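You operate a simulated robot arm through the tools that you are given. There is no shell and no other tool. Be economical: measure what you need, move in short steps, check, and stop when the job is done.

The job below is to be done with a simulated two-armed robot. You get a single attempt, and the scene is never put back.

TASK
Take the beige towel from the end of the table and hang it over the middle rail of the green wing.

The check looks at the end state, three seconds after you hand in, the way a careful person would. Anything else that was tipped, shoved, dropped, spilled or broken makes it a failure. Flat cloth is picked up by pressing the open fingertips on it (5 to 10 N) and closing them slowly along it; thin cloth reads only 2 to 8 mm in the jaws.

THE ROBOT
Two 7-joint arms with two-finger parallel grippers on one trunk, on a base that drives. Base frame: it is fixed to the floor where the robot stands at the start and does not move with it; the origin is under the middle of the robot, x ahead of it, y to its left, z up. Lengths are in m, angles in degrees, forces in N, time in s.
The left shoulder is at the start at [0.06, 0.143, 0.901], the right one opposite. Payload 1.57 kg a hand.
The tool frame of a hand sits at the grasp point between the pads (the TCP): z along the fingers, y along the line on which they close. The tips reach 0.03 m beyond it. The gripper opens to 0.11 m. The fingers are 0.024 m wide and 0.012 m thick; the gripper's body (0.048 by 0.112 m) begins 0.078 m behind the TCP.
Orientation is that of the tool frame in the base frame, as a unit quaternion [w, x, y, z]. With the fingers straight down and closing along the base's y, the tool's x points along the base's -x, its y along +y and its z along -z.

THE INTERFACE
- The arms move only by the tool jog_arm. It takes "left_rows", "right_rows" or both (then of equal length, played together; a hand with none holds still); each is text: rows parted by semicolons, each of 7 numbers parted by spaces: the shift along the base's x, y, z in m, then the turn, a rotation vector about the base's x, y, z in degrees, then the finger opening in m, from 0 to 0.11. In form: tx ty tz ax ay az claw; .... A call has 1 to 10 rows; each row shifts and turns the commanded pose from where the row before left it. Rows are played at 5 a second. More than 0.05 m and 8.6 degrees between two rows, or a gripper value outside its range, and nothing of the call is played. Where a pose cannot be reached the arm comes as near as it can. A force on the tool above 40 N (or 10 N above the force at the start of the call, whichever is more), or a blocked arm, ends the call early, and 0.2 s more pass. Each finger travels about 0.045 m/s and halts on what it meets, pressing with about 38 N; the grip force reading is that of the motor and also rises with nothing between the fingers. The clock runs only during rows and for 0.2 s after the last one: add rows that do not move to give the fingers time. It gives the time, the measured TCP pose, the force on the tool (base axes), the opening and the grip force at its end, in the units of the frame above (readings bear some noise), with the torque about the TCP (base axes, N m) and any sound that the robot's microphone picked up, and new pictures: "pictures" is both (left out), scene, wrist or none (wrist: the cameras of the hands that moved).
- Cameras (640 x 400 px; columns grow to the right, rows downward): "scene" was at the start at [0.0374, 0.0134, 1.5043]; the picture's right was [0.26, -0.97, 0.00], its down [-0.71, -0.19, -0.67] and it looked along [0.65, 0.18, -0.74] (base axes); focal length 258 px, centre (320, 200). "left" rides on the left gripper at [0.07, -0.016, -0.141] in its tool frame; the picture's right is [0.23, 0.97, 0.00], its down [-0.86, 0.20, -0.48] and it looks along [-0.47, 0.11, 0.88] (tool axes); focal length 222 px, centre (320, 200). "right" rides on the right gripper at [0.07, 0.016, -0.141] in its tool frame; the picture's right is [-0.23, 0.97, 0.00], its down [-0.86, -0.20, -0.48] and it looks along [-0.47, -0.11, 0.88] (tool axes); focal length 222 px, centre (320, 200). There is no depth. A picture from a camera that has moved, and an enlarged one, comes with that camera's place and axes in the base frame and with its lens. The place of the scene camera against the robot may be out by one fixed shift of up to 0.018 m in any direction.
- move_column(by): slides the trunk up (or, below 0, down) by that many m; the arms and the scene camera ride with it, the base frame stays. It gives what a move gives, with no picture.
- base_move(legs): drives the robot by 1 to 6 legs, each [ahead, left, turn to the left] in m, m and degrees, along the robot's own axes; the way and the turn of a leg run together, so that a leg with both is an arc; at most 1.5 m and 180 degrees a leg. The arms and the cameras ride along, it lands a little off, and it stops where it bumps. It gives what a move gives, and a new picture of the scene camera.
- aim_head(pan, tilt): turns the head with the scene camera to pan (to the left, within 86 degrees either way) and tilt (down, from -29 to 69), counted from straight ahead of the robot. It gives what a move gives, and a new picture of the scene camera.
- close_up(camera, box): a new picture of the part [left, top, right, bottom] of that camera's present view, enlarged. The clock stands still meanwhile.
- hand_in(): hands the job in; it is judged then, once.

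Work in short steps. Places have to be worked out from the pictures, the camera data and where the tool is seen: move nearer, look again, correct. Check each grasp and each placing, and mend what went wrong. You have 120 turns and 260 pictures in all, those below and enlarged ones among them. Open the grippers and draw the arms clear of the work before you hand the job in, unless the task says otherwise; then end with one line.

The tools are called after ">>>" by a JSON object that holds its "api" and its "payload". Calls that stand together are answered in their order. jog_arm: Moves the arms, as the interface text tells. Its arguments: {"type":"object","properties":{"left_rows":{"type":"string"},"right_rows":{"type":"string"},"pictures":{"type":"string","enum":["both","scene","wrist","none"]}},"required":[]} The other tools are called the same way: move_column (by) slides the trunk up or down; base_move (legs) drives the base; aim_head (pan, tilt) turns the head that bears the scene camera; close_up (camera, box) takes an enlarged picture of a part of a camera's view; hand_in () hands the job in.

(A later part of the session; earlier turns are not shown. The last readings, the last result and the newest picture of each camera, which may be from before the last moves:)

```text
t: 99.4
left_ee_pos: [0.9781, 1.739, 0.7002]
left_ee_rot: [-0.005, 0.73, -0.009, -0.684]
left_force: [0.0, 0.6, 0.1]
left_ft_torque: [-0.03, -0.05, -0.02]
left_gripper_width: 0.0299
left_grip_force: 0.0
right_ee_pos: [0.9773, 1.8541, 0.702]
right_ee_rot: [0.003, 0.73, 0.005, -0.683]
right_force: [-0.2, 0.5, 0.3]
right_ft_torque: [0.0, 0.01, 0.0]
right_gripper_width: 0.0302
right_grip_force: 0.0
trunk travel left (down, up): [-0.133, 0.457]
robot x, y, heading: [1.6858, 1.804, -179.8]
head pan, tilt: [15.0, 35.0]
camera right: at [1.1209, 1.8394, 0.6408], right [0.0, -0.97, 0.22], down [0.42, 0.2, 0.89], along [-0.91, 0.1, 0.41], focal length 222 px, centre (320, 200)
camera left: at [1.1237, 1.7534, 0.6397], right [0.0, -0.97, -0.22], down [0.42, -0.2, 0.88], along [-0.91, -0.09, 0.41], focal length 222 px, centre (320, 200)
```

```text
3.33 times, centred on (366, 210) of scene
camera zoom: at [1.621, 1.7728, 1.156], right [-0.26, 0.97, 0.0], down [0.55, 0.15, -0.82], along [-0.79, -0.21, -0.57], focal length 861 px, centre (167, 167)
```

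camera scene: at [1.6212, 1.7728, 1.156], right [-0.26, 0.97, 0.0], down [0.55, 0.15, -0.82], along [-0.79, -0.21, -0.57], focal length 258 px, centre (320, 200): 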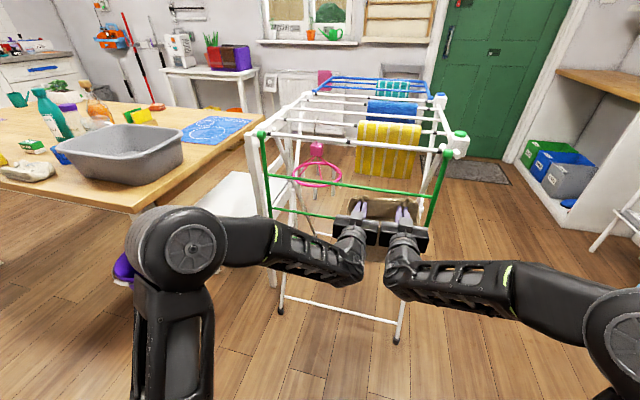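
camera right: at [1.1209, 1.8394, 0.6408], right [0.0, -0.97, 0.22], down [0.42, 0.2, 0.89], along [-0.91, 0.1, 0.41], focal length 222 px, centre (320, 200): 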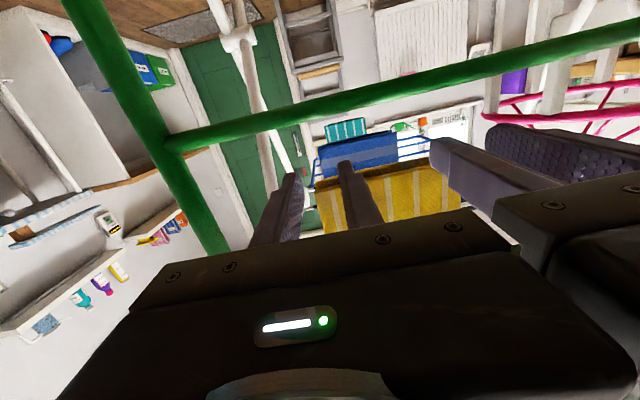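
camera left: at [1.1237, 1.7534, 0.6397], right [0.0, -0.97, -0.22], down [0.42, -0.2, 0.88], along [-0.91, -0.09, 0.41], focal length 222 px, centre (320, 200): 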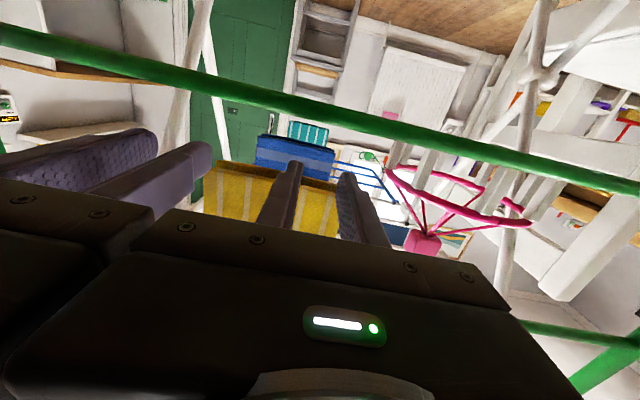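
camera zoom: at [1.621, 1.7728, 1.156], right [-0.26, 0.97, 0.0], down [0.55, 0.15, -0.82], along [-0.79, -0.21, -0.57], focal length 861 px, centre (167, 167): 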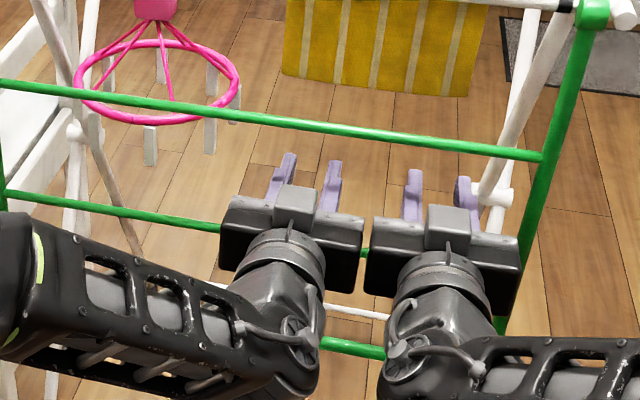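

The towel has slid off the rail. I withdraw the hands straight back and look for it on the floor.

>>> {"api": "jog_arm", "payload": {"left_rows": "0.03 0 0.006 0 0 0 0.02;0.03 0 0.005 0 0 0 0.01;0.03 0 0 0 0 0 0.01;0.03 0 0 0 0 0 0.01;0.03 0 0 0 0 0 0.01", "right_rows": "0.03 0 0.006 0 0 0 0.02;0.03 0 0.005 0 0 0 0.01;0.03 0 0 0 0 0 0.01;0.03 0 0 0 0 0 0.01;0.03 0 0 0 0 0 0.01", "pictures": "none"}}

>>> {"api": "base_move", "payload": {"legs": [[-0.35, 0, 0]]}}

>>> {"api": "aim_head", "payload": {"pan": 5, "tilt": 45}}

```text
t: 100.6
left_ee_pos: [1.1274, 1.7397, 0.7097]
left_ee_rot: [-0.004, 0.729, -0.007, -0.684]
left_force: [0.4, -0.1, -0.1]
left_ft_torque: [-0.03, 0.01, 0.02]
left_gripper_width: 0.01
left_grip_force: 0.0
right_ee_pos: [1.1257, 1.8548, 0.7125]
right_ee_rot: [0.002, 0.731, 0.005, -0.682]
right_force: [0.0, 0.7, 0.3]
right_ft_torque: [0.0, 0.03, -0.03]
right_gripper_width: 0.0102
right_grip_force: 0.0
trunk travel left (down, up): [-0.133, 0.457]
robot x, y, heading: [1.6853, 1.8061, -179.7]
head pan, tilt: [15.0, 35.0]
```

```text
t: 102.8
left_ee_pos: [1.4746, 1.742, 0.7127]
left_ee_rot: [-0.005, 0.729, -0.009, -0.684]
left_force: [-0.5, 1.2, 0.5]
left_ft_torque: [-0.02, 0.02, 0.03]
left_gripper_width: 0.01
left_grip_force: 0.1
right_ee_pos: [1.4741, 1.8571, 0.7124]
right_ee_rot: [0.003, 0.731, 0.005, -0.682]
right_force: [-0.7, 0.8, -0.7]
right_ft_torque: [0.01, -0.02, 0.0]
right_gripper_width: 0.0099
right_grip_force: 0.0
trunk travel left (down, up): [-0.133, 0.457]
robot x, y, heading: [2.0331, 1.7985, 180.2]
head pan, tilt: [15.0, 35.0]
camera scene: at [1.9694, 1.7729, 1.156], right [-0.26, 0.97, 0.0], down [0.55, 0.15, -0.82], along [-0.79, -0.21, -0.57], focal length 258 px, centre (320, 200)
```

scene: 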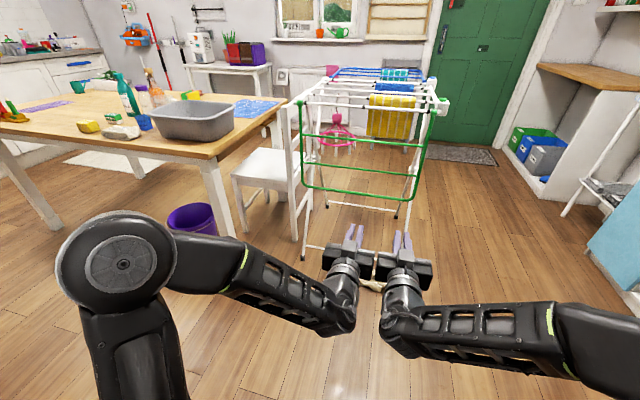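

```text
t: 103.6
left_ee_pos: [1.4752, 1.741, 0.7116]
left_ee_rot: [-0.006, 0.729, -0.009, -0.684]
left_force: [0.6, -0.4, 0.5]
left_ft_torque: [-0.01, -0.03, 0.02]
left_gripper_width: 0.0102
left_grip_force: 0.0
right_ee_pos: [1.4744, 1.8555, 0.7126]
right_ee_rot: [0.002, 0.731, 0.004, -0.682]
right_force: [0.0, 0.2, 0.7]
right_ft_torque: [-0.02, 0.03, 0.01]
right_gripper_width: 0.0101
right_grip_force: 0.0
trunk travel left (down, up): [-0.133, 0.457]
robot x, y, heading: [2.0332, 1.8004, 179.7]
head pan, tilt: [5.0, 45.0]
camera scene: at [1.9736, 1.7886, 1.1412], right [-0.09, 1.0, 0.0], down [0.7, 0.06, -0.71], along [-0.7, -0.06, -0.71], focal length 258 px, centre (320, 200)
```

scene: 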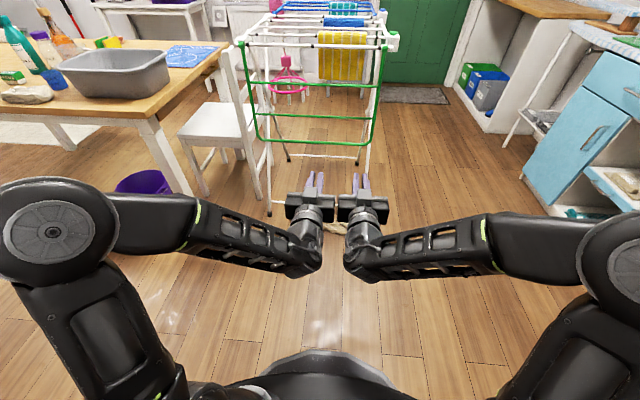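

The towel fell outside, on the floor under the hands. I raise the trunk and shift back for a clear look at how it lies.

>>> {"api": "move_column", "payload": {"by": 0.4}}

>>> {"api": "aim_head", "payload": {"pan": 0, "tilt": 60}}

```text
t: 107.4
left_ee_pos: [1.4761, 1.741, 1.1117]
left_ee_rot: [-0.007, 0.729, -0.01, -0.684]
left_force: [-0.2, -0.3, 0.5]
left_ft_torque: [-0.01, -0.02, 0.03]
left_gripper_width: 0.01
left_grip_force: 0.0
right_ee_pos: [1.4743, 1.8565, 1.1124]
right_ee_rot: [0.001, 0.731, 0.004, -0.682]
right_force: [0.6, -0.9, 0.0]
right_ft_torque: [0.0, -0.03, -0.01]
right_gripper_width: 0.0099
right_grip_force: 0.1
trunk travel left (down, up): [-0.533, 0.057]
robot x, y, heading: [2.0339, 1.8049, 180.0]
head pan, tilt: [5.0, 45.0]
```

```text
t: 108.2
left_ee_pos: [1.4756, 1.7415, 1.1115]
left_ee_rot: [-0.006, 0.729, -0.009, -0.684]
left_force: [0.1, 0.4, 0.2]
left_ft_torque: [-0.02, -0.03, 0.0]
left_gripper_width: 0.0101
left_grip_force: 0.0
right_ee_pos: [1.4734, 1.8568, 1.1116]
right_ee_rot: [0.002, 0.731, 0.005, -0.683]
right_force: [0.5, 0.0, -0.1]
right_ft_torque: [0.0, -0.01, 0.0]
right_gripper_width: 0.0101
right_grip_force: 0.0
trunk travel left (down, up): [-0.533, 0.057]
robot x, y, heading: [2.0315, 1.802, 179.8]
head pan, tilt: [0.0, 60.0]
camera scene: at [1.9879, 1.7957, 1.5217], right [0.0, 1.0, 0.0], down [0.87, 0.0, -0.5], along [-0.5, 0.0, -0.87], focal length 258 px, centre (320, 200)
```

scene: 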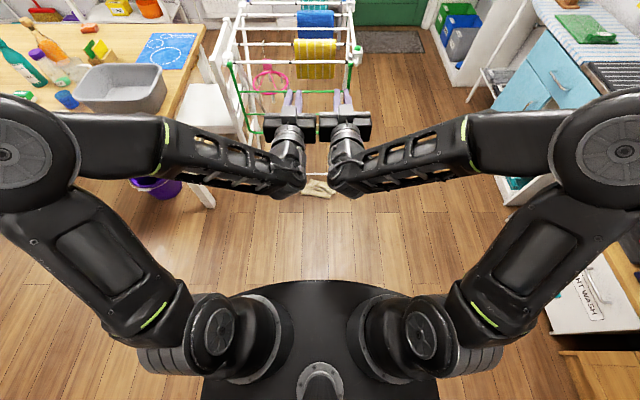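

I part the hands sideways to see the towel between them.

>>> {"api": "jog_arm", "payload": {"left_rows": "0.02 -0.04 0 0 0 0 0.05;0.02 -0.04 0 0 0 0 0.05;0 -0.045 0 0 0 0 0.05;0 -0.045 0 0 0 0 0.05;0 -0.045 0 0 0 0 0.05", "right_rows": "0.02 0.04 0 0 0 0 0.05;0.02 0.04 0 0 0 0 0.05;0 0.045 0 0 0 0 0.05;0 0.045 0 0 0 0 0.05;0 0.045 0 0 0 0 0.05", "pictures": "none"}}

>>> {"api": "close_up", "payload": {"camera": "scene", "box": [200, 60, 440, 210]}}

```text
t: 109.4
left_ee_pos: [1.4857, 1.6576, 1.1192]
left_ee_rot: [-0.006, 0.73, -0.01, -0.684]
left_force: [-0.2, -0.3, -0.2]
left_ft_torque: [0.03, -0.02, 0.0]
left_gripper_width: 0.0501
left_grip_force: 0.1
left hand out of reach, approached as far as the arm can: row 2, 3, 4, 5
right_ee_pos: [1.4851, 1.9574, 1.1189]
right_ee_rot: [0.002, 0.731, 0.004, -0.682]
right_force: [-0.4, -0.6, -0.7]
right_ft_torque: [-0.01, 0.01, -0.05]
right_gripper_width: 0.0501
right_grip_force: 0.2
right hand out of reach, approached as far as the arm can: row 2, 3, 4, 5
trunk travel left (down, up): [-0.533, 0.057]
robot x, y, heading: [2.0349, 1.8029, 179.9]
head pan, tilt: [0.0, 60.0]
```

```text
2.67 times, centred on (320, 135) of scene
camera zoom: at [1.988, 1.796, 1.5217], right [0.0, 1.0, 0.0], down [0.87, 0.0, -0.5], along [-0.5, 0.0, -0.87], focal length 689 px, centre (320, 373)
```

zoom: 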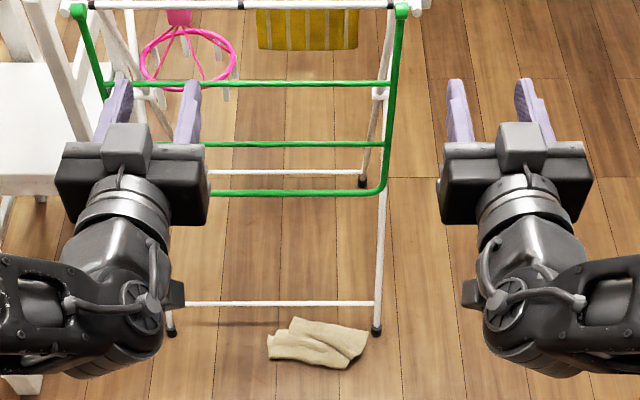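

The towel lies crumpled on the floor at about x 0.98–1.07, y 1.66–1.92, just below the wing. I will drag it out with the right hand: tilt that hand to ~45° down, and lower the trunk.

>>> {"api": "jog_arm", "payload": {"right_rows": "0.015 -0.03 -0.03 0 -8.5 0 0.05;0.015 -0.03 -0.03 0 -8.5 0 0.05;0.015 -0.03 -0.03 0 -8.5 0 0.05;0.01 -0.03 -0.03 0 -8.5 0 0.05;0 -0.03 -0.03 0 -8.5 0 0.05", "pictures": "none"}}

>>> {"api": "move_column", "payload": {"by": -0.5}}

>>> {"api": "aim_head", "payload": {"pan": 0, "tilt": 48}}

```text
t: 110.6
left_ee_pos: [1.4861, 1.6565, 1.1176]
left_ee_rot: [-0.005, 0.729, -0.008, -0.684]
left_force: [-0.1, 0.2, -0.5]
left_ft_torque: [0.0, 0.04, -0.01]
left_gripper_width: 0.05
left_grip_force: 0.0
right_ee_pos: [1.5398, 1.8075, 0.9682]
right_ee_rot: [0.004, 0.929, 0.004, -0.371]
right_force: [0.3, 0.8, -0.4]
right_ft_torque: [0.02, -0.06, 0.01]
right_gripper_width: 0.0499
right_grip_force: 0.1
trunk travel left (down, up): [-0.533, 0.057]
robot x, y, heading: [2.0331, 1.8026, 179.8]
head pan, tilt: [0.0, 60.0]
```

```text
refused: -0.5 is not a number from -0.4 to 0.4
```

```text
t: 111.3
left_ee_pos: [1.4854, 1.6573, 1.1184]
left_ee_rot: [-0.005, 0.73, -0.008, -0.683]
left_force: [-0.5, 0.3, 0.5]
left_ft_torque: [-0.01, -0.03, 0.01]
left_gripper_width: 0.0504
left_grip_force: 0.1
right_ee_pos: [1.5406, 1.8084, 0.969]
right_ee_rot: [0.002, 0.928, 0.003, -0.372]
right_force: [0.4, 0.1, -0.6]
right_ft_torque: [-0.01, -0.02, -0.04]
right_gripper_width: 0.0502
right_grip_force: 0.2
trunk travel left (down, up): [-0.533, 0.057]
robot x, y, heading: [2.0341, 1.8007, 179.7]
head pan, tilt: [0.0, 48.0]
camera scene: at [1.9757, 1.7956, 1.5369], right [0.0, 1.0, 0.0], down [0.74, 0.0, -0.67], along [-0.67, 0.0, -0.74], focal length 258 px, centre (320, 200)
```

scene: 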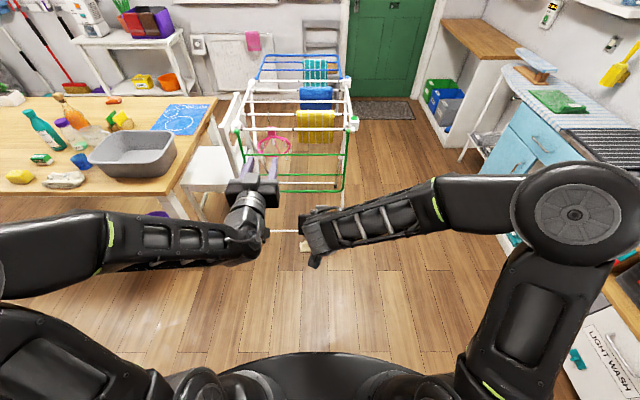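

Lowering the trunk in two steps.

>>> {"api": "move_column", "payload": {"by": -0.4}}

>>> {"api": "move_column", "payload": {"by": -0.12}}

>>> {"api": "jog_arm", "payload": {"right_rows": "-0.01 0 -0.045 0 0 0 0.08;-0.01 0 -0.045 0 0 0 0.08;-0.01 0 -0.045 0 0 0 0.08;-0.01 0 -0.045 0 0 0 0.08;-0.01 0 -0.045 0 0 0 0.08;-0.01 0 -0.045 0 0 0 0.08", "pictures": "both"}}

```text
t: 115.1
left_ee_pos: [1.4858, 1.6587, 0.7166]
left_ee_rot: [-0.005, 0.729, -0.008, -0.684]
left_force: [0.2, 0.9, -0.9]
left_ft_torque: [-0.05, 0.02, 0.0]
left_gripper_width: 0.0501
left_grip_force: 0.1
right_ee_pos: [1.54, 1.8075, 0.5676]
right_ee_rot: [0.003, 0.928, 0.003, -0.372]
right_force: [-0.4, 0.7, 0.2]
right_ft_torque: [0.04, 0.01, -0.02]
right_gripper_width: 0.0501
right_grip_force: 0.0
trunk travel left (down, up): [-0.133, 0.457]
robot x, y, heading: [2.0344, 1.802, 179.9]
head pan, tilt: [0.0, 48.0]
```

```text
t: 116.6
left_ee_pos: [1.4855, 1.6576, 0.5978]
left_ee_rot: [-0.005, 0.73, -0.008, -0.683]
left_force: [-0.8, 0.2, 0.5]
left_ft_torque: [0.04, -0.01, 0.01]
left_gripper_width: 0.05
left_grip_force: 0.1
right_ee_pos: [1.5403, 1.8074, 0.4477]
right_ee_rot: [0.003, 0.928, 0.003, -0.372]
right_force: [-0.9, -0.3, -0.7]
right_ft_torque: [0.01, 0.03, -0.02]
right_gripper_width: 0.0498
right_grip_force: 0.0
trunk travel left (down, up): [-0.013, 0.577]
robot x, y, heading: [2.0339, 1.8024, 179.8]
head pan, tilt: [0.0, 48.0]
```

```text
t: 118.0
left_ee_pos: [1.4856, 1.6585, 0.5965]
left_ee_rot: [-0.006, 0.73, -0.01, -0.684]
left_force: [0.6, 0.7, -0.5]
left_ft_torque: [0.01, -0.02, 0.05]
left_gripper_width: 0.05
left_grip_force: 0.0
right_ee_pos: [1.4802, 1.8083, 0.1766]
right_ee_rot: [0.003, 0.928, 0.003, -0.372]
right_force: [0.8, 0.7, 0.4]
right_ft_torque: [0.01, -0.01, -0.01]
right_gripper_width: 0.0802
right_grip_force: 0.1
trunk travel left (down, up): [-0.013, 0.577]
robot x, y, heading: [2.0332, 1.8082, 179.8]
head pan, tilt: [0.0, 48.0]
camera scene: at [1.976, 1.7956, 1.017], right [0.0, 1.0, 0.0], down [0.74, 0.0, -0.67], along [-0.67, 0.0, -0.74], focal length 258 px, centre (320, 200)
camera right: at [1.6263, 1.7925, 0.2297], right [-0.16, -0.97, 0.16], down [-0.29, 0.2, 0.94], along [-0.94, 0.1, -0.31], focal length 222 px, centre (320, 200)
```

scene: 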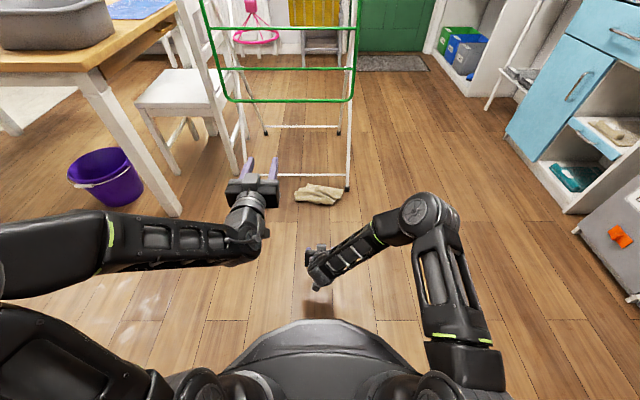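
right: 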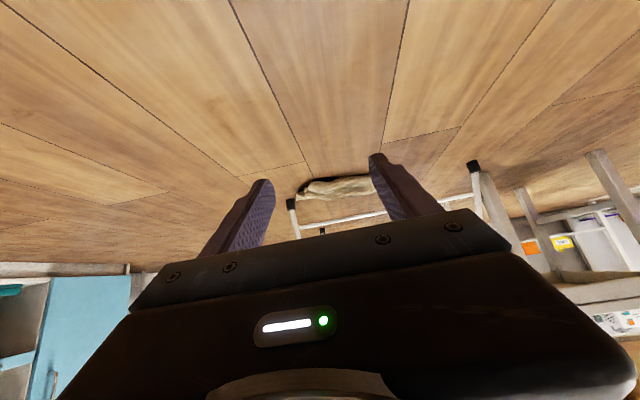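

Good view. I pull the left hand back, lower the right to z≈0.09, then drive ahead 0.33 m.

>>> {"api": "jog_arm", "payload": {"left_rows": "0.04 0 0 0 0 0 0.05;0.04 0 0 0 0 0 0.05;0.04 0 0 0 0 0 0.05", "right_rows": "0 -0.006 -0.03 0 0 0 0.08;0 -0.006 -0.03 0 0 0 0.08;0 -0.006 -0.03 0 0 0 0.08", "pictures": "none"}}

>>> {"api": "base_move", "payload": {"legs": [[0.33, 0, 0]]}}

>>> {"api": "close_up", "payload": {"camera": "right", "box": [160, 80, 480, 280]}}

```text
t: 118.8
left_ee_pos: [1.5009, 1.6882, 0.6259]
left_ee_rot: [-0.005, 0.729, -0.008, -0.684]
left_force: [-0.6, -0.6, -0.3]
left_ft_torque: [0.0, 0.0, -0.01]
left_gripper_width: 0.0502
left_grip_force: 0.1
left hand out of reach, approached as far as the arm can: row 1, 2, 3
right_ee_pos: [1.4803, 1.7906, 0.0871]
right_ee_rot: [0.002, 0.928, 0.003, -0.372]
right_force: [0.0, -0.6, -0.7]
right_ft_torque: [0.0, 0.0, 0.03]
right_gripper_width: 0.08
right_grip_force: 0.0
trunk travel left (down, up): [-0.013, 0.577]
robot x, y, heading: [2.0318, 1.805, 180.1]
head pan, tilt: [0.0, 48.0]
```

```text
t: 121.0
left_ee_pos: [1.1721, 1.6887, 0.6252]
left_ee_rot: [-0.006, 0.73, -0.009, -0.684]
left_force: [0.8, 0.1, -0.4]
left_ft_torque: [0.0, -0.02, -0.01]
left_gripper_width: 0.0503
left_grip_force: 0.1
right_ee_pos: [1.15, 1.7929, 0.088]
right_ee_rot: [0.002, 0.928, 0.002, -0.372]
right_force: [0.4, -0.3, -0.8]
right_ft_torque: [-0.02, -0.03, -0.01]
right_gripper_width: 0.0799
right_grip_force: 0.0
trunk travel left (down, up): [-0.013, 0.577]
robot x, y, heading: [1.7074, 1.8034, 179.6]
head pan, tilt: [0.0, 48.0]
camera scene: at [1.6475, 1.7967, 1.017], right [0.0, 1.0, 0.0], down [0.74, 0.0, -0.67], along [-0.67, 0.0, -0.74], focal length 258 px, centre (320, 200)
```

scene: 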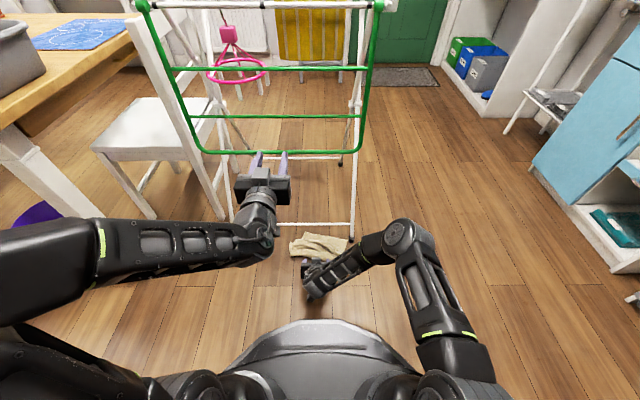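

```text
2.00 times, centred on (320, 180) of right
camera zoom: at [1.298, 1.7767, 0.1408], right [-0.16, -0.97, 0.16], down [-0.29, 0.2, 0.94], along [-0.94, 0.1, -0.31], focal length 444 px, centre (320, 240)
```

zoom: 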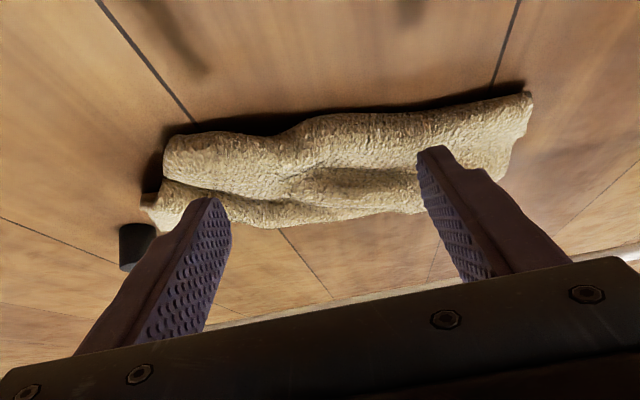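

The towel lies folded right ahead of the fingers, near edge x≈1.08. I advance and press down onto it.

>>> {"api": "jog_arm", "payload": {"right_rows": "-0.03 0 0 0 0 0 0.07;-0.03 0 -0.01 0 0 0 0.07;-0.02 0 -0.012 0 0 0 0.07;0 0 -0.01 0 0 0 0.07;0 0 -0.008 0 0 0 0.07", "pictures": "wrist"}}

```text
t: 122.2
left_ee_pos: [1.1712, 1.6893, 0.6265]
left_ee_rot: [-0.006, 0.729, -0.009, -0.684]
left_force: [-0.2, -0.4, -0.5]
left_ft_torque: [-0.02, 0.0, 0.01]
left_gripper_width: 0.05
left_grip_force: 0.0
right_ee_pos: [1.0711, 1.7929, 0.0482]
right_ee_rot: [0.002, 0.928, 0.001, -0.373]
right_force: [-0.2, 0.4, 1.2]
right_ft_torque: [-0.04, 0.01, -0.03]
right_gripper_width: 0.0699
right_grip_force: 0.1
trunk travel left (down, up): [-0.013, 0.577]
robot x, y, heading: [1.7003, 1.8014, 179.5]
head pan, tilt: [0.0, 48.0]
camera right: at [1.217, 1.7771, 0.1011], right [-0.16, -0.97, 0.16], down [-0.29, 0.2, 0.94], along [-0.94, 0.1, -0.31], focal length 222 px, centre (320, 200)
```

right: 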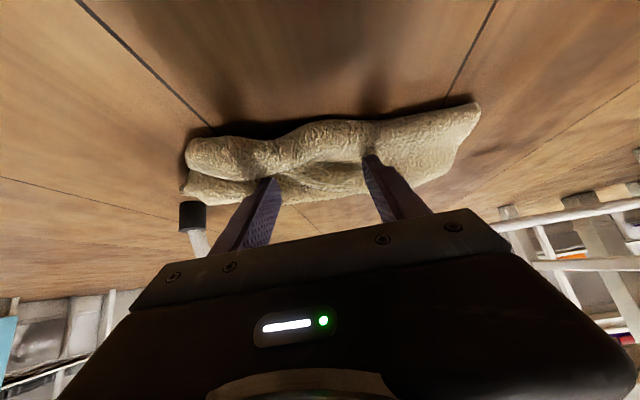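

Tips just touch. I press down further 12 mm and close slowly.

>>> {"api": "jog_arm", "payload": {"right_rows": "0 0 -0.006 0 0 0 0.07;0 0 -0.005 0 0 0 0.07;0 0 -0.003 0 0 0 0.06;0 0 0 0 0 0 0.05;0 0 0 0 0 0 0.04;0 0 0 0 0 0 0.03;0 0 0 0 0 0 0.02;0 0 0 0 0 0 0.01;0 0 0 0 0 0 0;0 0 0 0 0 0 0", "pictures": "wrist"}}

```text
t: 124.4
left_ee_pos: [1.1735, 1.688, 0.6274]
left_ee_rot: [-0.007, 0.729, -0.01, -0.684]
left_force: [0.5, -0.3, -0.2]
left_ft_torque: [0.04, 0.0, 0.0]
left_gripper_width: 0.0501
left_grip_force: 0.1
right_ee_pos: [1.0703, 1.7924, 0.0356]
right_ee_rot: [0.003, 0.928, 0.002, -0.373]
right_force: [2.2, -5.8, 21.6]
right_ft_torque: [-0.32, 0.23, 0.13]
right_gripper_width: 0.0143
right_grip_force: 30.6
trunk travel left (down, up): [-0.013, 0.577]
robot x, y, heading: [1.7069, 1.8015, 180.0]
head pan, tilt: [0.0, 48.0]
camera right: at [1.2174, 1.7767, 0.0884], right [-0.16, -0.97, 0.16], down [-0.29, 0.2, 0.94], along [-0.94, 0.1, -0.31], focal length 222 px, centre (320, 200)
```

right: 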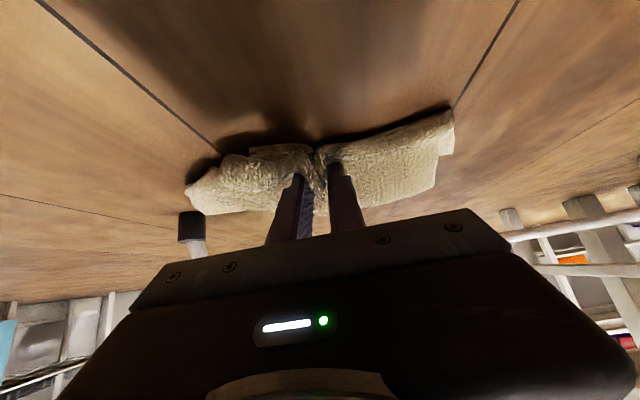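

Solid grip (14 mm bunch). I lift a little and drive back out to open floor, then raise to see how it hangs.

>>> {"api": "jog_arm", "payload": {"right_rows": "0 0 0.01 0 0 0 0;0.02 0 0.02 0 0 0 0;0.02 0 0.02 0 0 0 0", "pictures": "none"}}

>>> {"api": "base_move", "payload": {"legs": [[-0.35, 0, 0]]}}

>>> {"api": "move_column", "payload": {"by": 0.4}}

>>> {"api": "aim_head", "payload": {"pan": 0, "tilt": 55}}

```text
t: 125.2
left_ee_pos: [1.1714, 1.6901, 0.6263]
left_ee_rot: [-0.006, 0.729, -0.009, -0.684]
left_force: [0.5, 0.2, -0.5]
left_ft_torque: [0.0, 0.01, 0.02]
left_gripper_width: 0.05
left_grip_force: 0.0
right_ee_pos: [1.1132, 1.7912, 0.0828]
right_ee_rot: [0.003, 0.928, 0.003, -0.372]
right_force: [-1.0, -0.4, -0.5]
right_ft_torque: [0.05, -0.01, -0.03]
right_gripper_width: 0.0105
right_grip_force: 28.4
trunk travel left (down, up): [-0.013, 0.577]
robot x, y, heading: [1.7038, 1.8044, 179.8]
head pan, tilt: [0.0, 48.0]
```

```text
t: 127.5
left_ee_pos: [1.5211, 1.6872, 0.6267]
left_ee_rot: [-0.006, 0.73, -0.009, -0.684]
left_force: [-0.3, -1.2, -0.2]
left_ft_torque: [0.01, 0.0, -0.02]
left_gripper_width: 0.05
left_grip_force: 0.1
right_ee_pos: [1.4604, 1.7909, 0.0845]
right_ee_rot: [0.002, 0.928, 0.002, -0.371]
right_force: [0.3, 0.6, 0.0]
right_ft_torque: [0.01, 0.04, -0.07]
right_gripper_width: 0.0102
right_grip_force: 28.6
trunk travel left (down, up): [-0.013, 0.577]
robot x, y, heading: [2.0511, 1.8007, 180.2]
head pan, tilt: [0.0, 48.0]
camera scene: at [1.996, 1.7954, 1.0169], right [0.0, 1.0, 0.0], down [0.74, 0.0, -0.67], along [-0.67, 0.0, -0.74], focal length 258 px, centre (320, 200)
```

scene: 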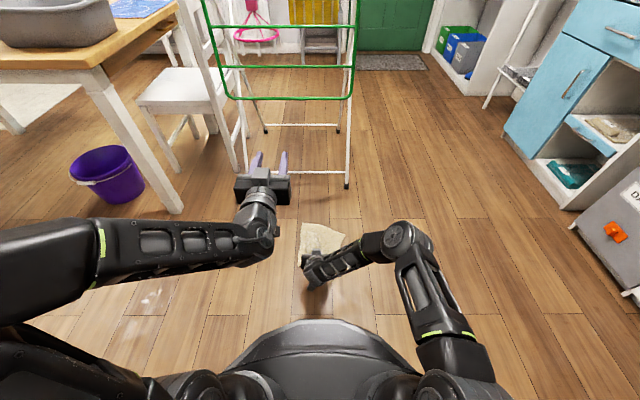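

```text
t: 131.3
left_ee_pos: [1.5209, 1.6862, 1.0268]
left_ee_rot: [-0.006, 0.729, -0.009, -0.684]
left_force: [0.0, -1.0, -0.1]
left_ft_torque: [0.01, 0.0, 0.0]
left_gripper_width: 0.0501
left_grip_force: 0.1
right_ee_pos: [1.462, 1.7896, 0.485]
right_ee_rot: [0.002, 0.929, 0.002, -0.371]
right_force: [-0.3, -0.6, 0.0]
right_ft_torque: [0.08, -0.01, -0.01]
right_gripper_width: 0.0101
right_grip_force: 27.8
trunk travel left (down, up): [-0.413, 0.177]
robot x, y, heading: [2.0517, 1.8034, 180.0]
head pan, tilt: [0.0, 48.0]
```

```text
t: 132.0
left_ee_pos: [1.5206, 1.6873, 1.0263]
left_ee_rot: [-0.006, 0.729, -0.009, -0.684]
left_force: [-0.6, -0.1, -0.7]
left_ft_torque: [-0.02, -0.01, -0.04]
left_gripper_width: 0.0503
left_grip_force: 0.1
right_ee_pos: [1.4608, 1.7899, 0.4845]
right_ee_rot: [0.002, 0.928, 0.003, -0.372]
right_force: [0.2, -0.5, -0.3]
right_ft_torque: [0.01, -0.04, 0.01]
right_gripper_width: 0.0102
right_grip_force: 28.1
trunk travel left (down, up): [-0.413, 0.177]
robot x, y, heading: [2.0565, 1.7987, 179.7]
head pan, tilt: [0.0, 55.0]
camera scene: at [2.0026, 1.7953, 1.4078], right [0.0, 1.0, 0.0], down [0.82, 0.0, -0.57], along [-0.57, 0.0, -0.82], focal length 258 px, centre (320, 200)
```

scene: 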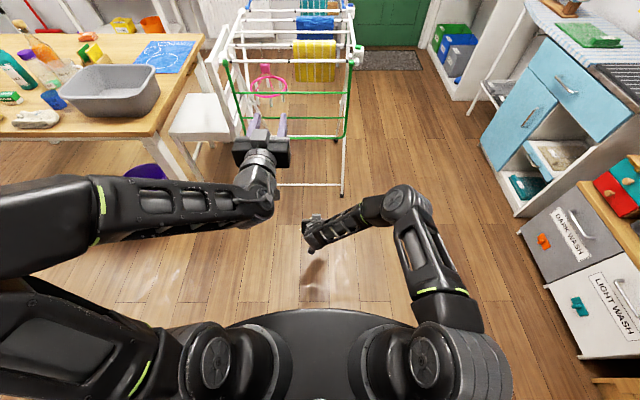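

I look at the hanging towel with the wrist cameras.

>>> {"api": "close_up", "payload": {"camera": "right", "box": [0, 0, 640, 400]}}

>>> {"api": "close_up", "payload": {"camera": "scene", "box": [240, 150, 400, 250]}}

```text
1.00 times, centred on (320, 200) of right
camera zoom: at [1.6078, 1.7746, 0.5372], right [-0.16, -0.97, 0.16], down [-0.29, 0.2, 0.94], along [-0.94, 0.1, -0.31], focal length 222 px, centre (320, 200)
```

zoom: 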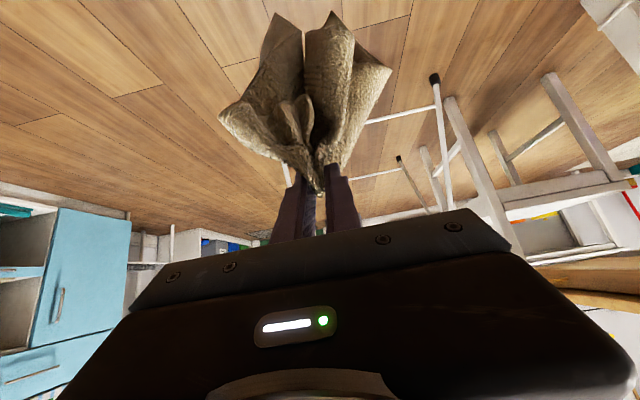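

```text
4.00 times, centred on (320, 200) of scene
camera zoom: at [2.0026, 1.7953, 1.4078], right [0.0, 1.0, 0.0], down [0.82, 0.0, -0.57], along [-0.57, 0.0, -0.82], focal length 1034 px, centre (320, 200)
```

zoom: 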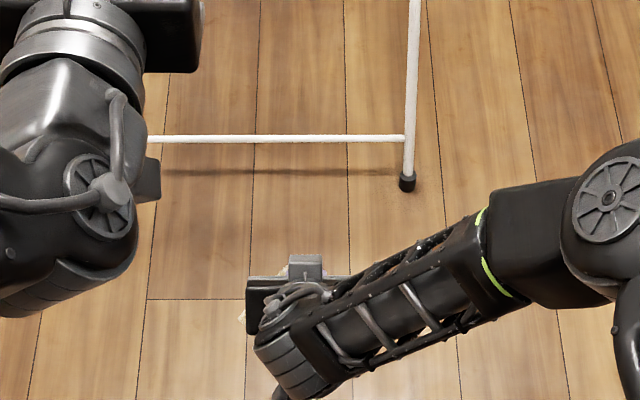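

The towel hangs from a mid-edge pinch. I'll lay it on the open floor, dragging it toward me so it flattens: trunk down, lower, drive back 0.15 m.

>>> {"api": "move_column", "payload": {"by": -0.4}}

>>> {"api": "jog_arm", "payload": {"right_rows": "0.03 0 -0.012 0 0 0 0;0.03 0 -0.01 0 0 0 0;0.03 0 0 0 0 0 0;0.03 0 0 0 0 0 0", "left_rows": "0 -0.03 0 0 0 0 0.05;0 -0.03 0 0 0 0 0.05;0 -0.03 0 0 0 0 0.05;0 -0.03 0 0 0 0 0.05", "pictures": "scene"}}

```text
t: 135.8
left_ee_pos: [1.5212, 1.6875, 0.6268]
left_ee_rot: [-0.006, 0.73, -0.009, -0.684]
left_force: [0.3, 0.8, 0.3]
left_ft_torque: [0.0, 0.0, 0.02]
left_gripper_width: 0.0499
left_grip_force: 0.0
right_ee_pos: [1.4603, 1.789, 0.0841]
right_ee_rot: [0.002, 0.928, 0.002, -0.373]
right_force: [0.5, -0.8, 0.2]
right_ft_torque: [0.03, -0.01, -0.04]
right_gripper_width: 0.0104
right_grip_force: 28.3
trunk travel left (down, up): [-0.013, 0.577]
robot x, y, heading: [2.0552, 1.8017, 179.7]
head pan, tilt: [0.0, 55.0]
```

```text
t: 137.0
left_ee_pos: [1.5196, 1.5737, 0.6773]
left_ee_rot: [-0.025, -0.698, 0.0, 0.716]
left_force: [0.6, 0.2, 0.1]
left_ft_torque: [-0.04, 0.0, -0.01]
left_gripper_width: 0.0502
left_grip_force: 0.1
left hand out of reach, approached as far as the arm can: row 1, 2, 3, 4
right_ee_pos: [1.542, 1.7993, 0.0758]
right_ee_rot: [-0.007, 0.916, -0.019, -0.401]
right_force: [-0.3, 0.5, -0.1]
right_ft_torque: [0.02, -0.02, 0.08]
right_gripper_width: 0.01
right_grip_force: 28.2
trunk travel left (down, up): [-0.013, 0.577]
robot x, y, heading: [2.0581, 1.8025, 180.0]
head pan, tilt: [0.0, 55.0]
stopped in row 4 (right hand): the arm was blocked; the commanded pose is now the measured one
camera scene: at [2.0026, 1.7952, 1.0077], right [0.0, 1.0, 0.0], down [0.82, 0.0, -0.57], along [-0.57, 0.0, -0.82], focal length 258 px, centre (320, 200)
```

scene: 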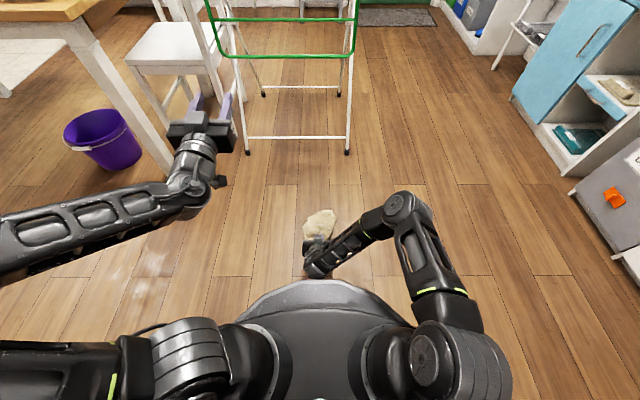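

Arm is at its near limit; I put it forward again by 4 cm and drag with the base 0.2 m instead.

>>> {"api": "jog_arm", "payload": {"right_rows": "-0.02 0 -0.01 0 0 0 0;-0.02 0 -0.008 0 0 0 0", "pictures": "none"}}

>>> {"api": "base_move", "payload": {"legs": [[-0.2, 0, 0]]}}

>>> {"api": "close_up", "payload": {"camera": "scene", "box": [240, 170, 400, 270]}}

```text
t: 137.6
left_ee_pos: [1.52, 1.573, 0.6778]
left_ee_rot: [-0.025, -0.698, 0.0, 0.716]
left_force: [-0.1, 0.2, 0.1]
left_ft_torque: [0.04, -0.01, 0.02]
left_gripper_width: 0.0499
left_grip_force: 0.1
right_ee_pos: [1.5048, 1.7987, 0.0573]
right_ee_rot: [-0.006, 0.916, -0.018, -0.401]
right_force: [0.4, -0.5, 1.2]
right_ft_torque: [0.01, -0.03, 0.08]
right_gripper_width: 0.0104
right_grip_force: 28.4
trunk travel left (down, up): [-0.013, 0.577]
robot x, y, heading: [2.0541, 1.8012, 179.7]
head pan, tilt: [0.0, 55.0]
```

```text
t: 139.2
left_ee_pos: [1.7208, 1.572, 0.6774]
left_ee_rot: [-0.027, -0.698, -0.001, 0.716]
left_force: [-0.5, 0.3, 0.6]
left_ft_torque: [-0.03, 0.0, 0.01]
left_gripper_width: 0.0503
left_grip_force: 0.1
right_ee_pos: [1.7047, 1.7974, 0.0573]
right_ee_rot: [-0.007, 0.916, -0.018, -0.401]
right_force: [0.5, 0.1, 1.1]
right_ft_torque: [0.05, 0.02, 0.11]
right_gripper_width: 0.0101
right_grip_force: 28.4
trunk travel left (down, up): [-0.013, 0.577]
robot x, y, heading: [2.2519, 1.8017, 179.8]
head pan, tilt: [0.0, 55.0]
camera scene: at [2.2027, 1.7946, 1.0077], right [0.0, 1.0, 0.0], down [0.82, 0.0, -0.57], along [-0.57, 0.0, -0.82], focal length 258 px, centre (320, 200)
```

scene: 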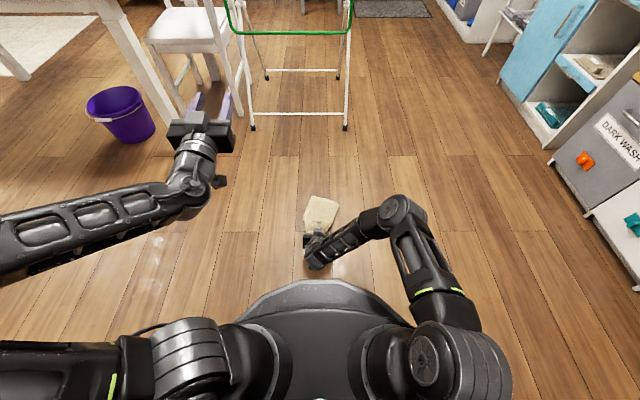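

```text
4.00 times, centred on (320, 220) of scene
camera zoom: at [2.2027, 1.7946, 1.0077], right [0.0, 1.0, 0.0], down [0.82, 0.0, -0.57], along [-0.57, 0.0, -0.82], focal length 1034 px, centre (320, 120)
```

zoom: 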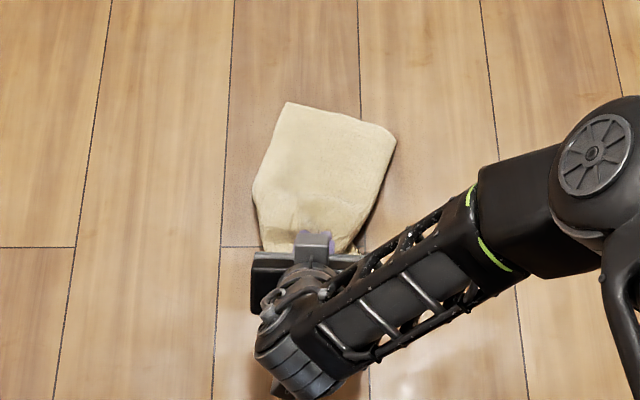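

The towel is laid out, folded double lengthwise under the hand. I release and lift the hand straight away to see it.

>>> {"api": "jog_arm", "payload": {"right_rows": "0 0 0 0 0 0 0.02;0 0 0 0 0 0 0.02;0 0 0.03 0 0 0 0.03;0 0 0.04 0 0 0 0.03;0 0.02 0.045 0 0 0 0.03;0 0.04 0.03 0 0 0 0.03;0 0.045 0.02 0 0 0 0.03;0 0.045 0.02 0 0 0 0.03", "pictures": "none"}}

>>> {"api": "close_up", "payload": {"camera": "scene", "box": [240, 170, 400, 270]}}

```text
t: 141.0
left_ee_pos: [1.7196, 1.5714, 0.6774]
left_ee_rot: [-0.025, -0.698, 0.0, 0.716]
left_force: [0.1, -0.6, 0.6]
left_ft_torque: [0.02, 0.01, -0.02]
left_gripper_width: 0.05
left_grip_force: 0.1
right_ee_pos: [1.703, 1.948, 0.242]
right_ee_rot: [-0.007, 0.916, -0.018, -0.401]
right_force: [0.3, 0.0, 0.8]
right_ft_torque: [0.03, 0.02, -0.02]
right_gripper_width: 0.0301
right_grip_force: 0.0
trunk travel left (down, up): [-0.013, 0.577]
robot x, y, heading: [2.2543, 1.8027, 179.9]
head pan, tilt: [0.0, 55.0]
```

```text
4.00 times, centred on (320, 220) of scene
camera zoom: at [2.2025, 1.7944, 1.0077], right [0.0, 1.0, 0.0], down [0.82, 0.0, -0.57], along [-0.57, 0.0, -0.82], focal length 1034 px, centre (320, 120)
```

zoom: 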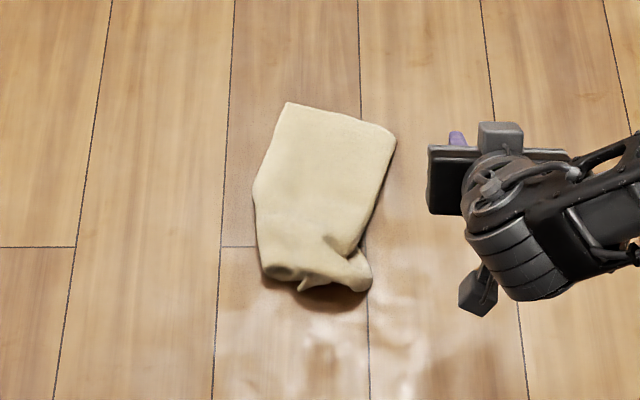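

The towel lies folded double lengthwise (≈0.22 × 0.125 m) at x 1.48–1.72, y 1.74–1.88. I zoom in to see which side the free edges are.

>>> {"api": "close_up", "payload": {"camera": "scene", "box": [290, 190, 354, 246]}}

>>> {"api": "close_up", "payload": {"camera": "right", "box": [320, 0, 640, 200]}}

```text
7.14 times, centred on (322, 218) of scene
camera zoom: at [2.2025, 1.7944, 1.0077], right [0.0, 1.0, 0.0], down [0.82, 0.0, -0.57], along [-0.57, 0.0, -0.82], focal length 1846 px, centre (306, 71)
```

zoom: 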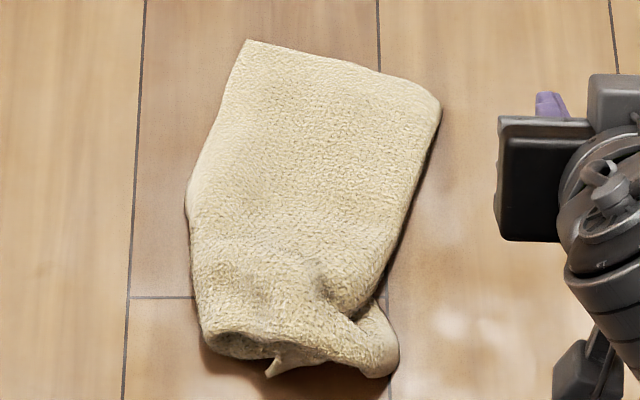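

```text
2.00 times, centred on (480, 100) of right
camera zoom: at [1.8526, 1.9255, 0.2859], right [-0.19, -0.97, 0.17], down [-0.22, 0.21, 0.95], along [-0.96, 0.14, -0.26], focal length 444 px, centre (0, 400)
```

zoom: 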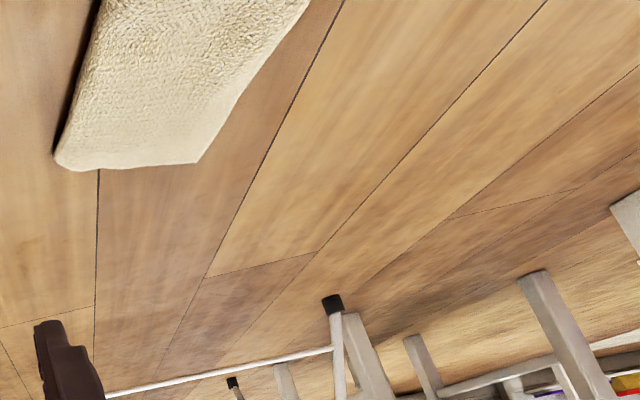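

The sides are tucked under with a smooth top. Plan: right hand pinches the far end, left hand the near end; then the right end goes through above the middle rail while the left holds the outside end during release. First bring the right hand near-vertical above the far end.

>>> {"api": "jog_arm", "payload": {"right_rows": "-0.034 -0.027 -0.01 0 -8 0 0.055;-0.034 -0.027 -0.01 0 -8 0 0.055;-0.034 -0.027 -0.02 0 -8 0 0.055;-0.034 -0.027 -0.03 0 -8 0 0.055;-0.034 -0.027 -0.03 0 -8 0 0.055;0 0 0 0 0 0 0.055", "pictures": "both"}}

```text
refused: row 4 steps farther than a row can; nothing moved
```

>>> {"api": "jog_arm", "payload": {"right_rows": "-0.034 -0.027 -0.015 0 -8 0 0.055;-0.034 -0.027 -0.015 0 -8 0 0.055;-0.034 -0.027 -0.02 0 -8 0 0.055;-0.034 -0.027 -0.02 0 -8 0 0.055;-0.034 -0.027 -0.02 0 -8 0 0.055;0 0 -0.02 0 0 0 0.055", "pictures": "both"}}

```text
t: 142.4
left_ee_pos: [1.7193, 1.572, 0.6782]
left_ee_rot: [-0.025, -0.698, -0.001, 0.716]
left_force: [0.1, 0.9, 0.1]
left_ft_torque: [-0.01, -0.01, -0.01]
left_gripper_width: 0.0499
left_grip_force: 0.0
right_ee_pos: [1.5735, 1.8233, 0.1415]
right_ee_rot: [-0.012, 0.998, -0.014, -0.061]
right_force: [-0.8, -0.8, 0.7]
right_ft_torque: [0.0, 0.01, -0.01]
right_gripper_width: 0.0547
right_grip_force: 0.0
right hand out of reach, approached as far as the arm can: row 5, 6
trunk travel left (down, up): [-0.013, 0.577]
robot x, y, heading: [2.2548, 1.8023, 179.8]
head pan, tilt: [0.0, 55.0]
camera scene: at [2.2028, 1.7946, 1.0077], right [0.0, 1.0, 0.0], down [0.82, 0.0, -0.57], along [-0.57, 0.0, -0.82], focal length 258 px, centre (320, 200)
camera right: at [1.6588, 1.801, 0.272], right [-0.25, -0.97, 0.01], down [-0.78, 0.21, 0.58], along [-0.57, 0.14, -0.81], focal length 222 px, centre (320, 200)
```

scene: 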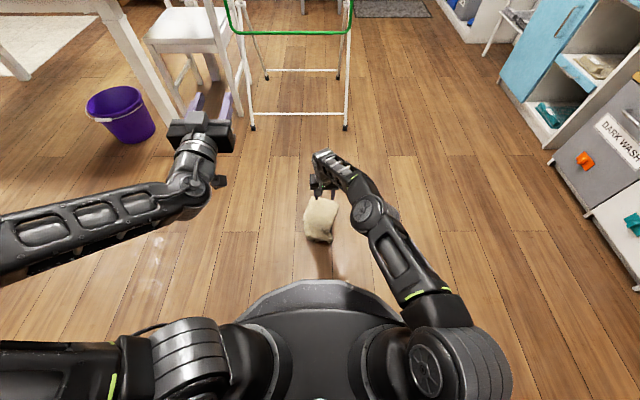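
right: 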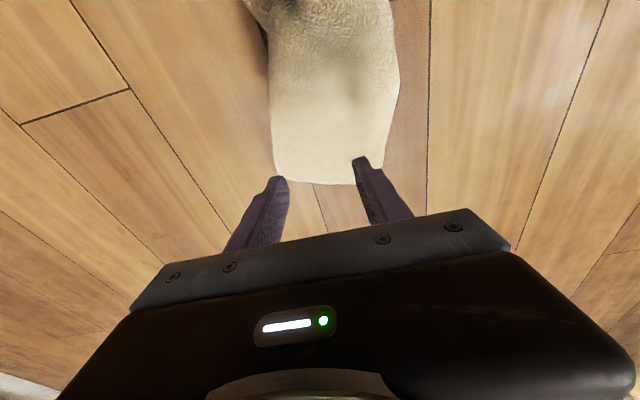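

Far end is at the right arm's reach limit. I drive forward 0.09 m and then position the right hand over the far end.

>>> {"api": "base_move", "payload": {"legs": [[0.09, 0, 0]]}}

>>> {"api": "jog_arm", "payload": {"right_rows": "0.02 -0.005 -0.02 0 -4 0 0.055;0.025 -0.005 -0.02 0 -3 0 0.055;0 0 -0.02 0 0 0 0.055;0 0 0 0 0 0 0.055", "pictures": "wrist"}}

```text
t: 143.5
left_ee_pos: [1.6297, 1.5734, 0.6783]
left_ee_rot: [-0.026, -0.698, -0.001, 0.716]
left_force: [0.3, 0.2, -0.2]
left_ft_torque: [-0.01, 0.02, -0.02]
left_gripper_width: 0.0503
left_grip_force: 0.1
right_ee_pos: [1.4829, 1.8224, 0.1419]
right_ee_rot: [-0.012, 0.998, -0.015, -0.063]
right_force: [0.2, -0.4, 0.2]
right_ft_torque: [0.02, -0.01, 0.02]
right_gripper_width: 0.055
right_grip_force: 0.1
trunk travel left (down, up): [-0.013, 0.577]
robot x, y, heading: [2.167, 1.8061, 179.7]
head pan, tilt: [0.0, 55.0]
camera scene: at [2.1127, 1.7948, 1.0077], right [0.0, 1.0, 0.0], down [0.82, 0.0, -0.57], along [-0.57, 0.0, -0.82], focal length 258 px, centre (320, 200)
```

scene: 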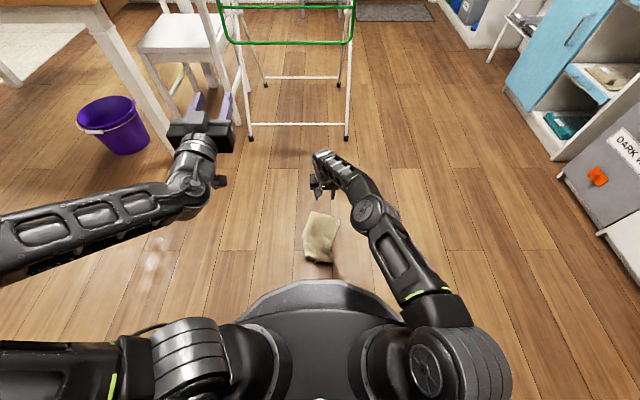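

```text
t: 144.5
left_ee_pos: [1.6303, 1.5704, 0.6776]
left_ee_rot: [-0.026, -0.698, -0.002, 0.716]
left_force: [0.1, 0.6, -0.3]
left_ft_torque: [-0.03, 0.01, -0.04]
left_gripper_width: 0.0502
left_grip_force: 0.1
right_ee_pos: [1.5341, 1.8147, 0.0832]
right_ee_rot: [-0.013, 1.0, -0.015, -0.002]
right_force: [0.0, 0.9, 0.6]
right_ft_torque: [-0.04, -0.01, 0.0]
right_gripper_width: 0.0547
right_grip_force: 0.1
right hand out of reach, approached as far as the arm can: row 3
trunk travel left (down, up): [-0.013, 0.577]
robot x, y, heading: [2.167, 1.8044, 179.9]
head pan, tilt: [0.0, 55.0]
camera right: at [1.6024, 1.7937, 0.2221], right [-0.25, -0.97, -0.02], down [-0.85, 0.21, 0.49], along [-0.47, 0.14, -0.87], focal length 222 px, centre (320, 200)
```

right: 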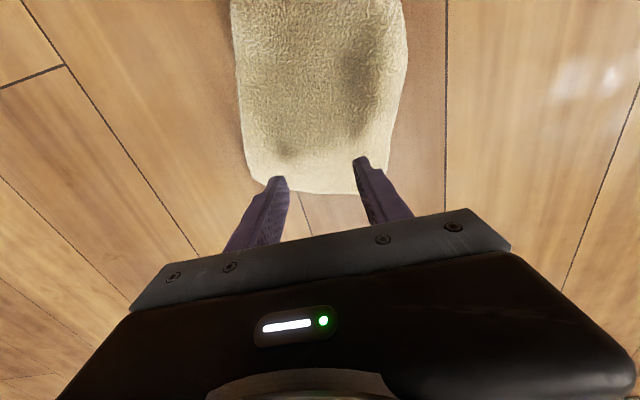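

The fingers are ~5 cm in from the far edge. The arm nears its reach limit, so I step the base 0.05 m forward, compensate, and go down onto the cloth.

>>> {"api": "base_move", "payload": {"legs": [[0.06, 0, 0]]}}

>>> {"api": "jog_arm", "payload": {"right_rows": "0.03 0 0 0 0 0 0.055;0.02 0 -0.012 0 0 0 0.055;0 0 -0.012 0 0 0 0.055;0 0 -0.008 0 0 0 0.055;0 0 -0.005 0 0 0 0.055", "pictures": "wrist"}}

```text
t: 145.5
left_ee_pos: [1.5696, 1.5722, 0.6773]
left_ee_rot: [-0.025, -0.698, -0.001, 0.716]
left_force: [0.7, 0.5, -0.5]
left_ft_torque: [0.02, -0.02, -0.01]
left_gripper_width: 0.05
left_grip_force: 0.0
right_ee_pos: [1.4739, 1.8168, 0.0829]
right_ee_rot: [-0.013, 1.0, -0.014, -0.002]
right_force: [-0.1, -0.1, -0.2]
right_ft_torque: [0.01, 0.01, -0.01]
right_gripper_width: 0.0551
right_grip_force: 0.0
trunk travel left (down, up): [-0.013, 0.577]
robot x, y, heading: [2.1048, 1.8015, 180.0]
head pan, tilt: [0.0, 55.0]
camera scene: at [2.0528, 1.7949, 1.0077], right [0.0, 1.0, 0.0], down [0.82, 0.0, -0.57], along [-0.57, 0.0, -0.82], focal length 258 px, centre (320, 200)
```

scene: 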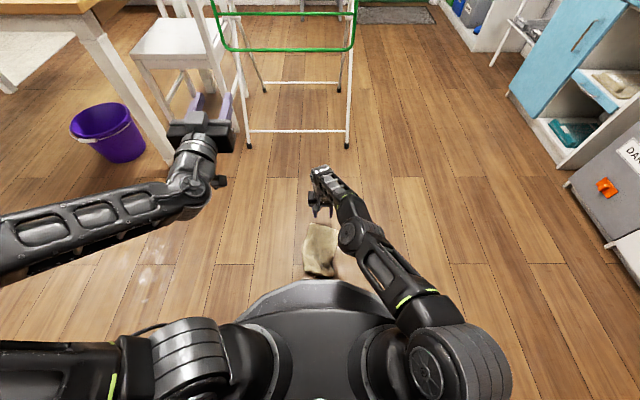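

```text
t: 146.7
left_ee_pos: [1.5701, 1.5717, 0.6779]
left_ee_rot: [-0.025, -0.698, -0.001, 0.716]
left_force: [0.8, 0.7, -0.7]
left_ft_torque: [0.03, 0.01, 0.01]
left_gripper_width: 0.0503
left_grip_force: 0.0
right_ee_pos: [1.485, 1.8224, 0.0555]
right_ee_rot: [-0.013, 1.0, -0.014, -0.002]
right_force: [-0.1, 0.2, -0.8]
right_ft_torque: [0.01, 0.0, 0.0]
right_gripper_width: 0.0548
right_grip_force: 0.0
right hand out of reach, approached as far as the arm can: row 1, 2, 3, 5
trunk travel left (down, up): [-0.013, 0.577]
robot x, y, heading: [2.1063, 1.8037, 179.6]
head pan, tilt: [0.0, 55.0]
camera right: at [1.5529, 1.7995, 0.1948], right [-0.25, -0.97, -0.02], down [-0.85, 0.21, 0.49], along [-0.47, 0.14, -0.87], focal length 222 px, centre (320, 200)
```

right: 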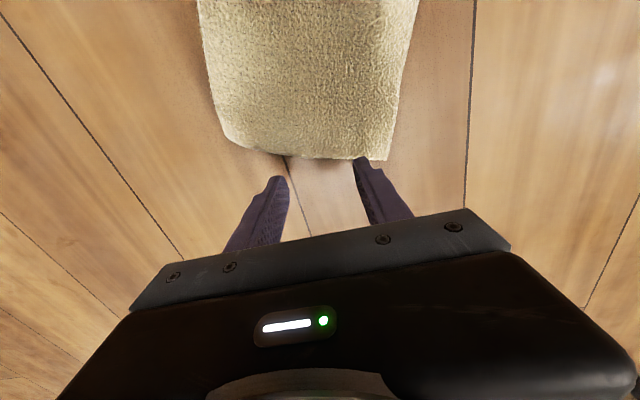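

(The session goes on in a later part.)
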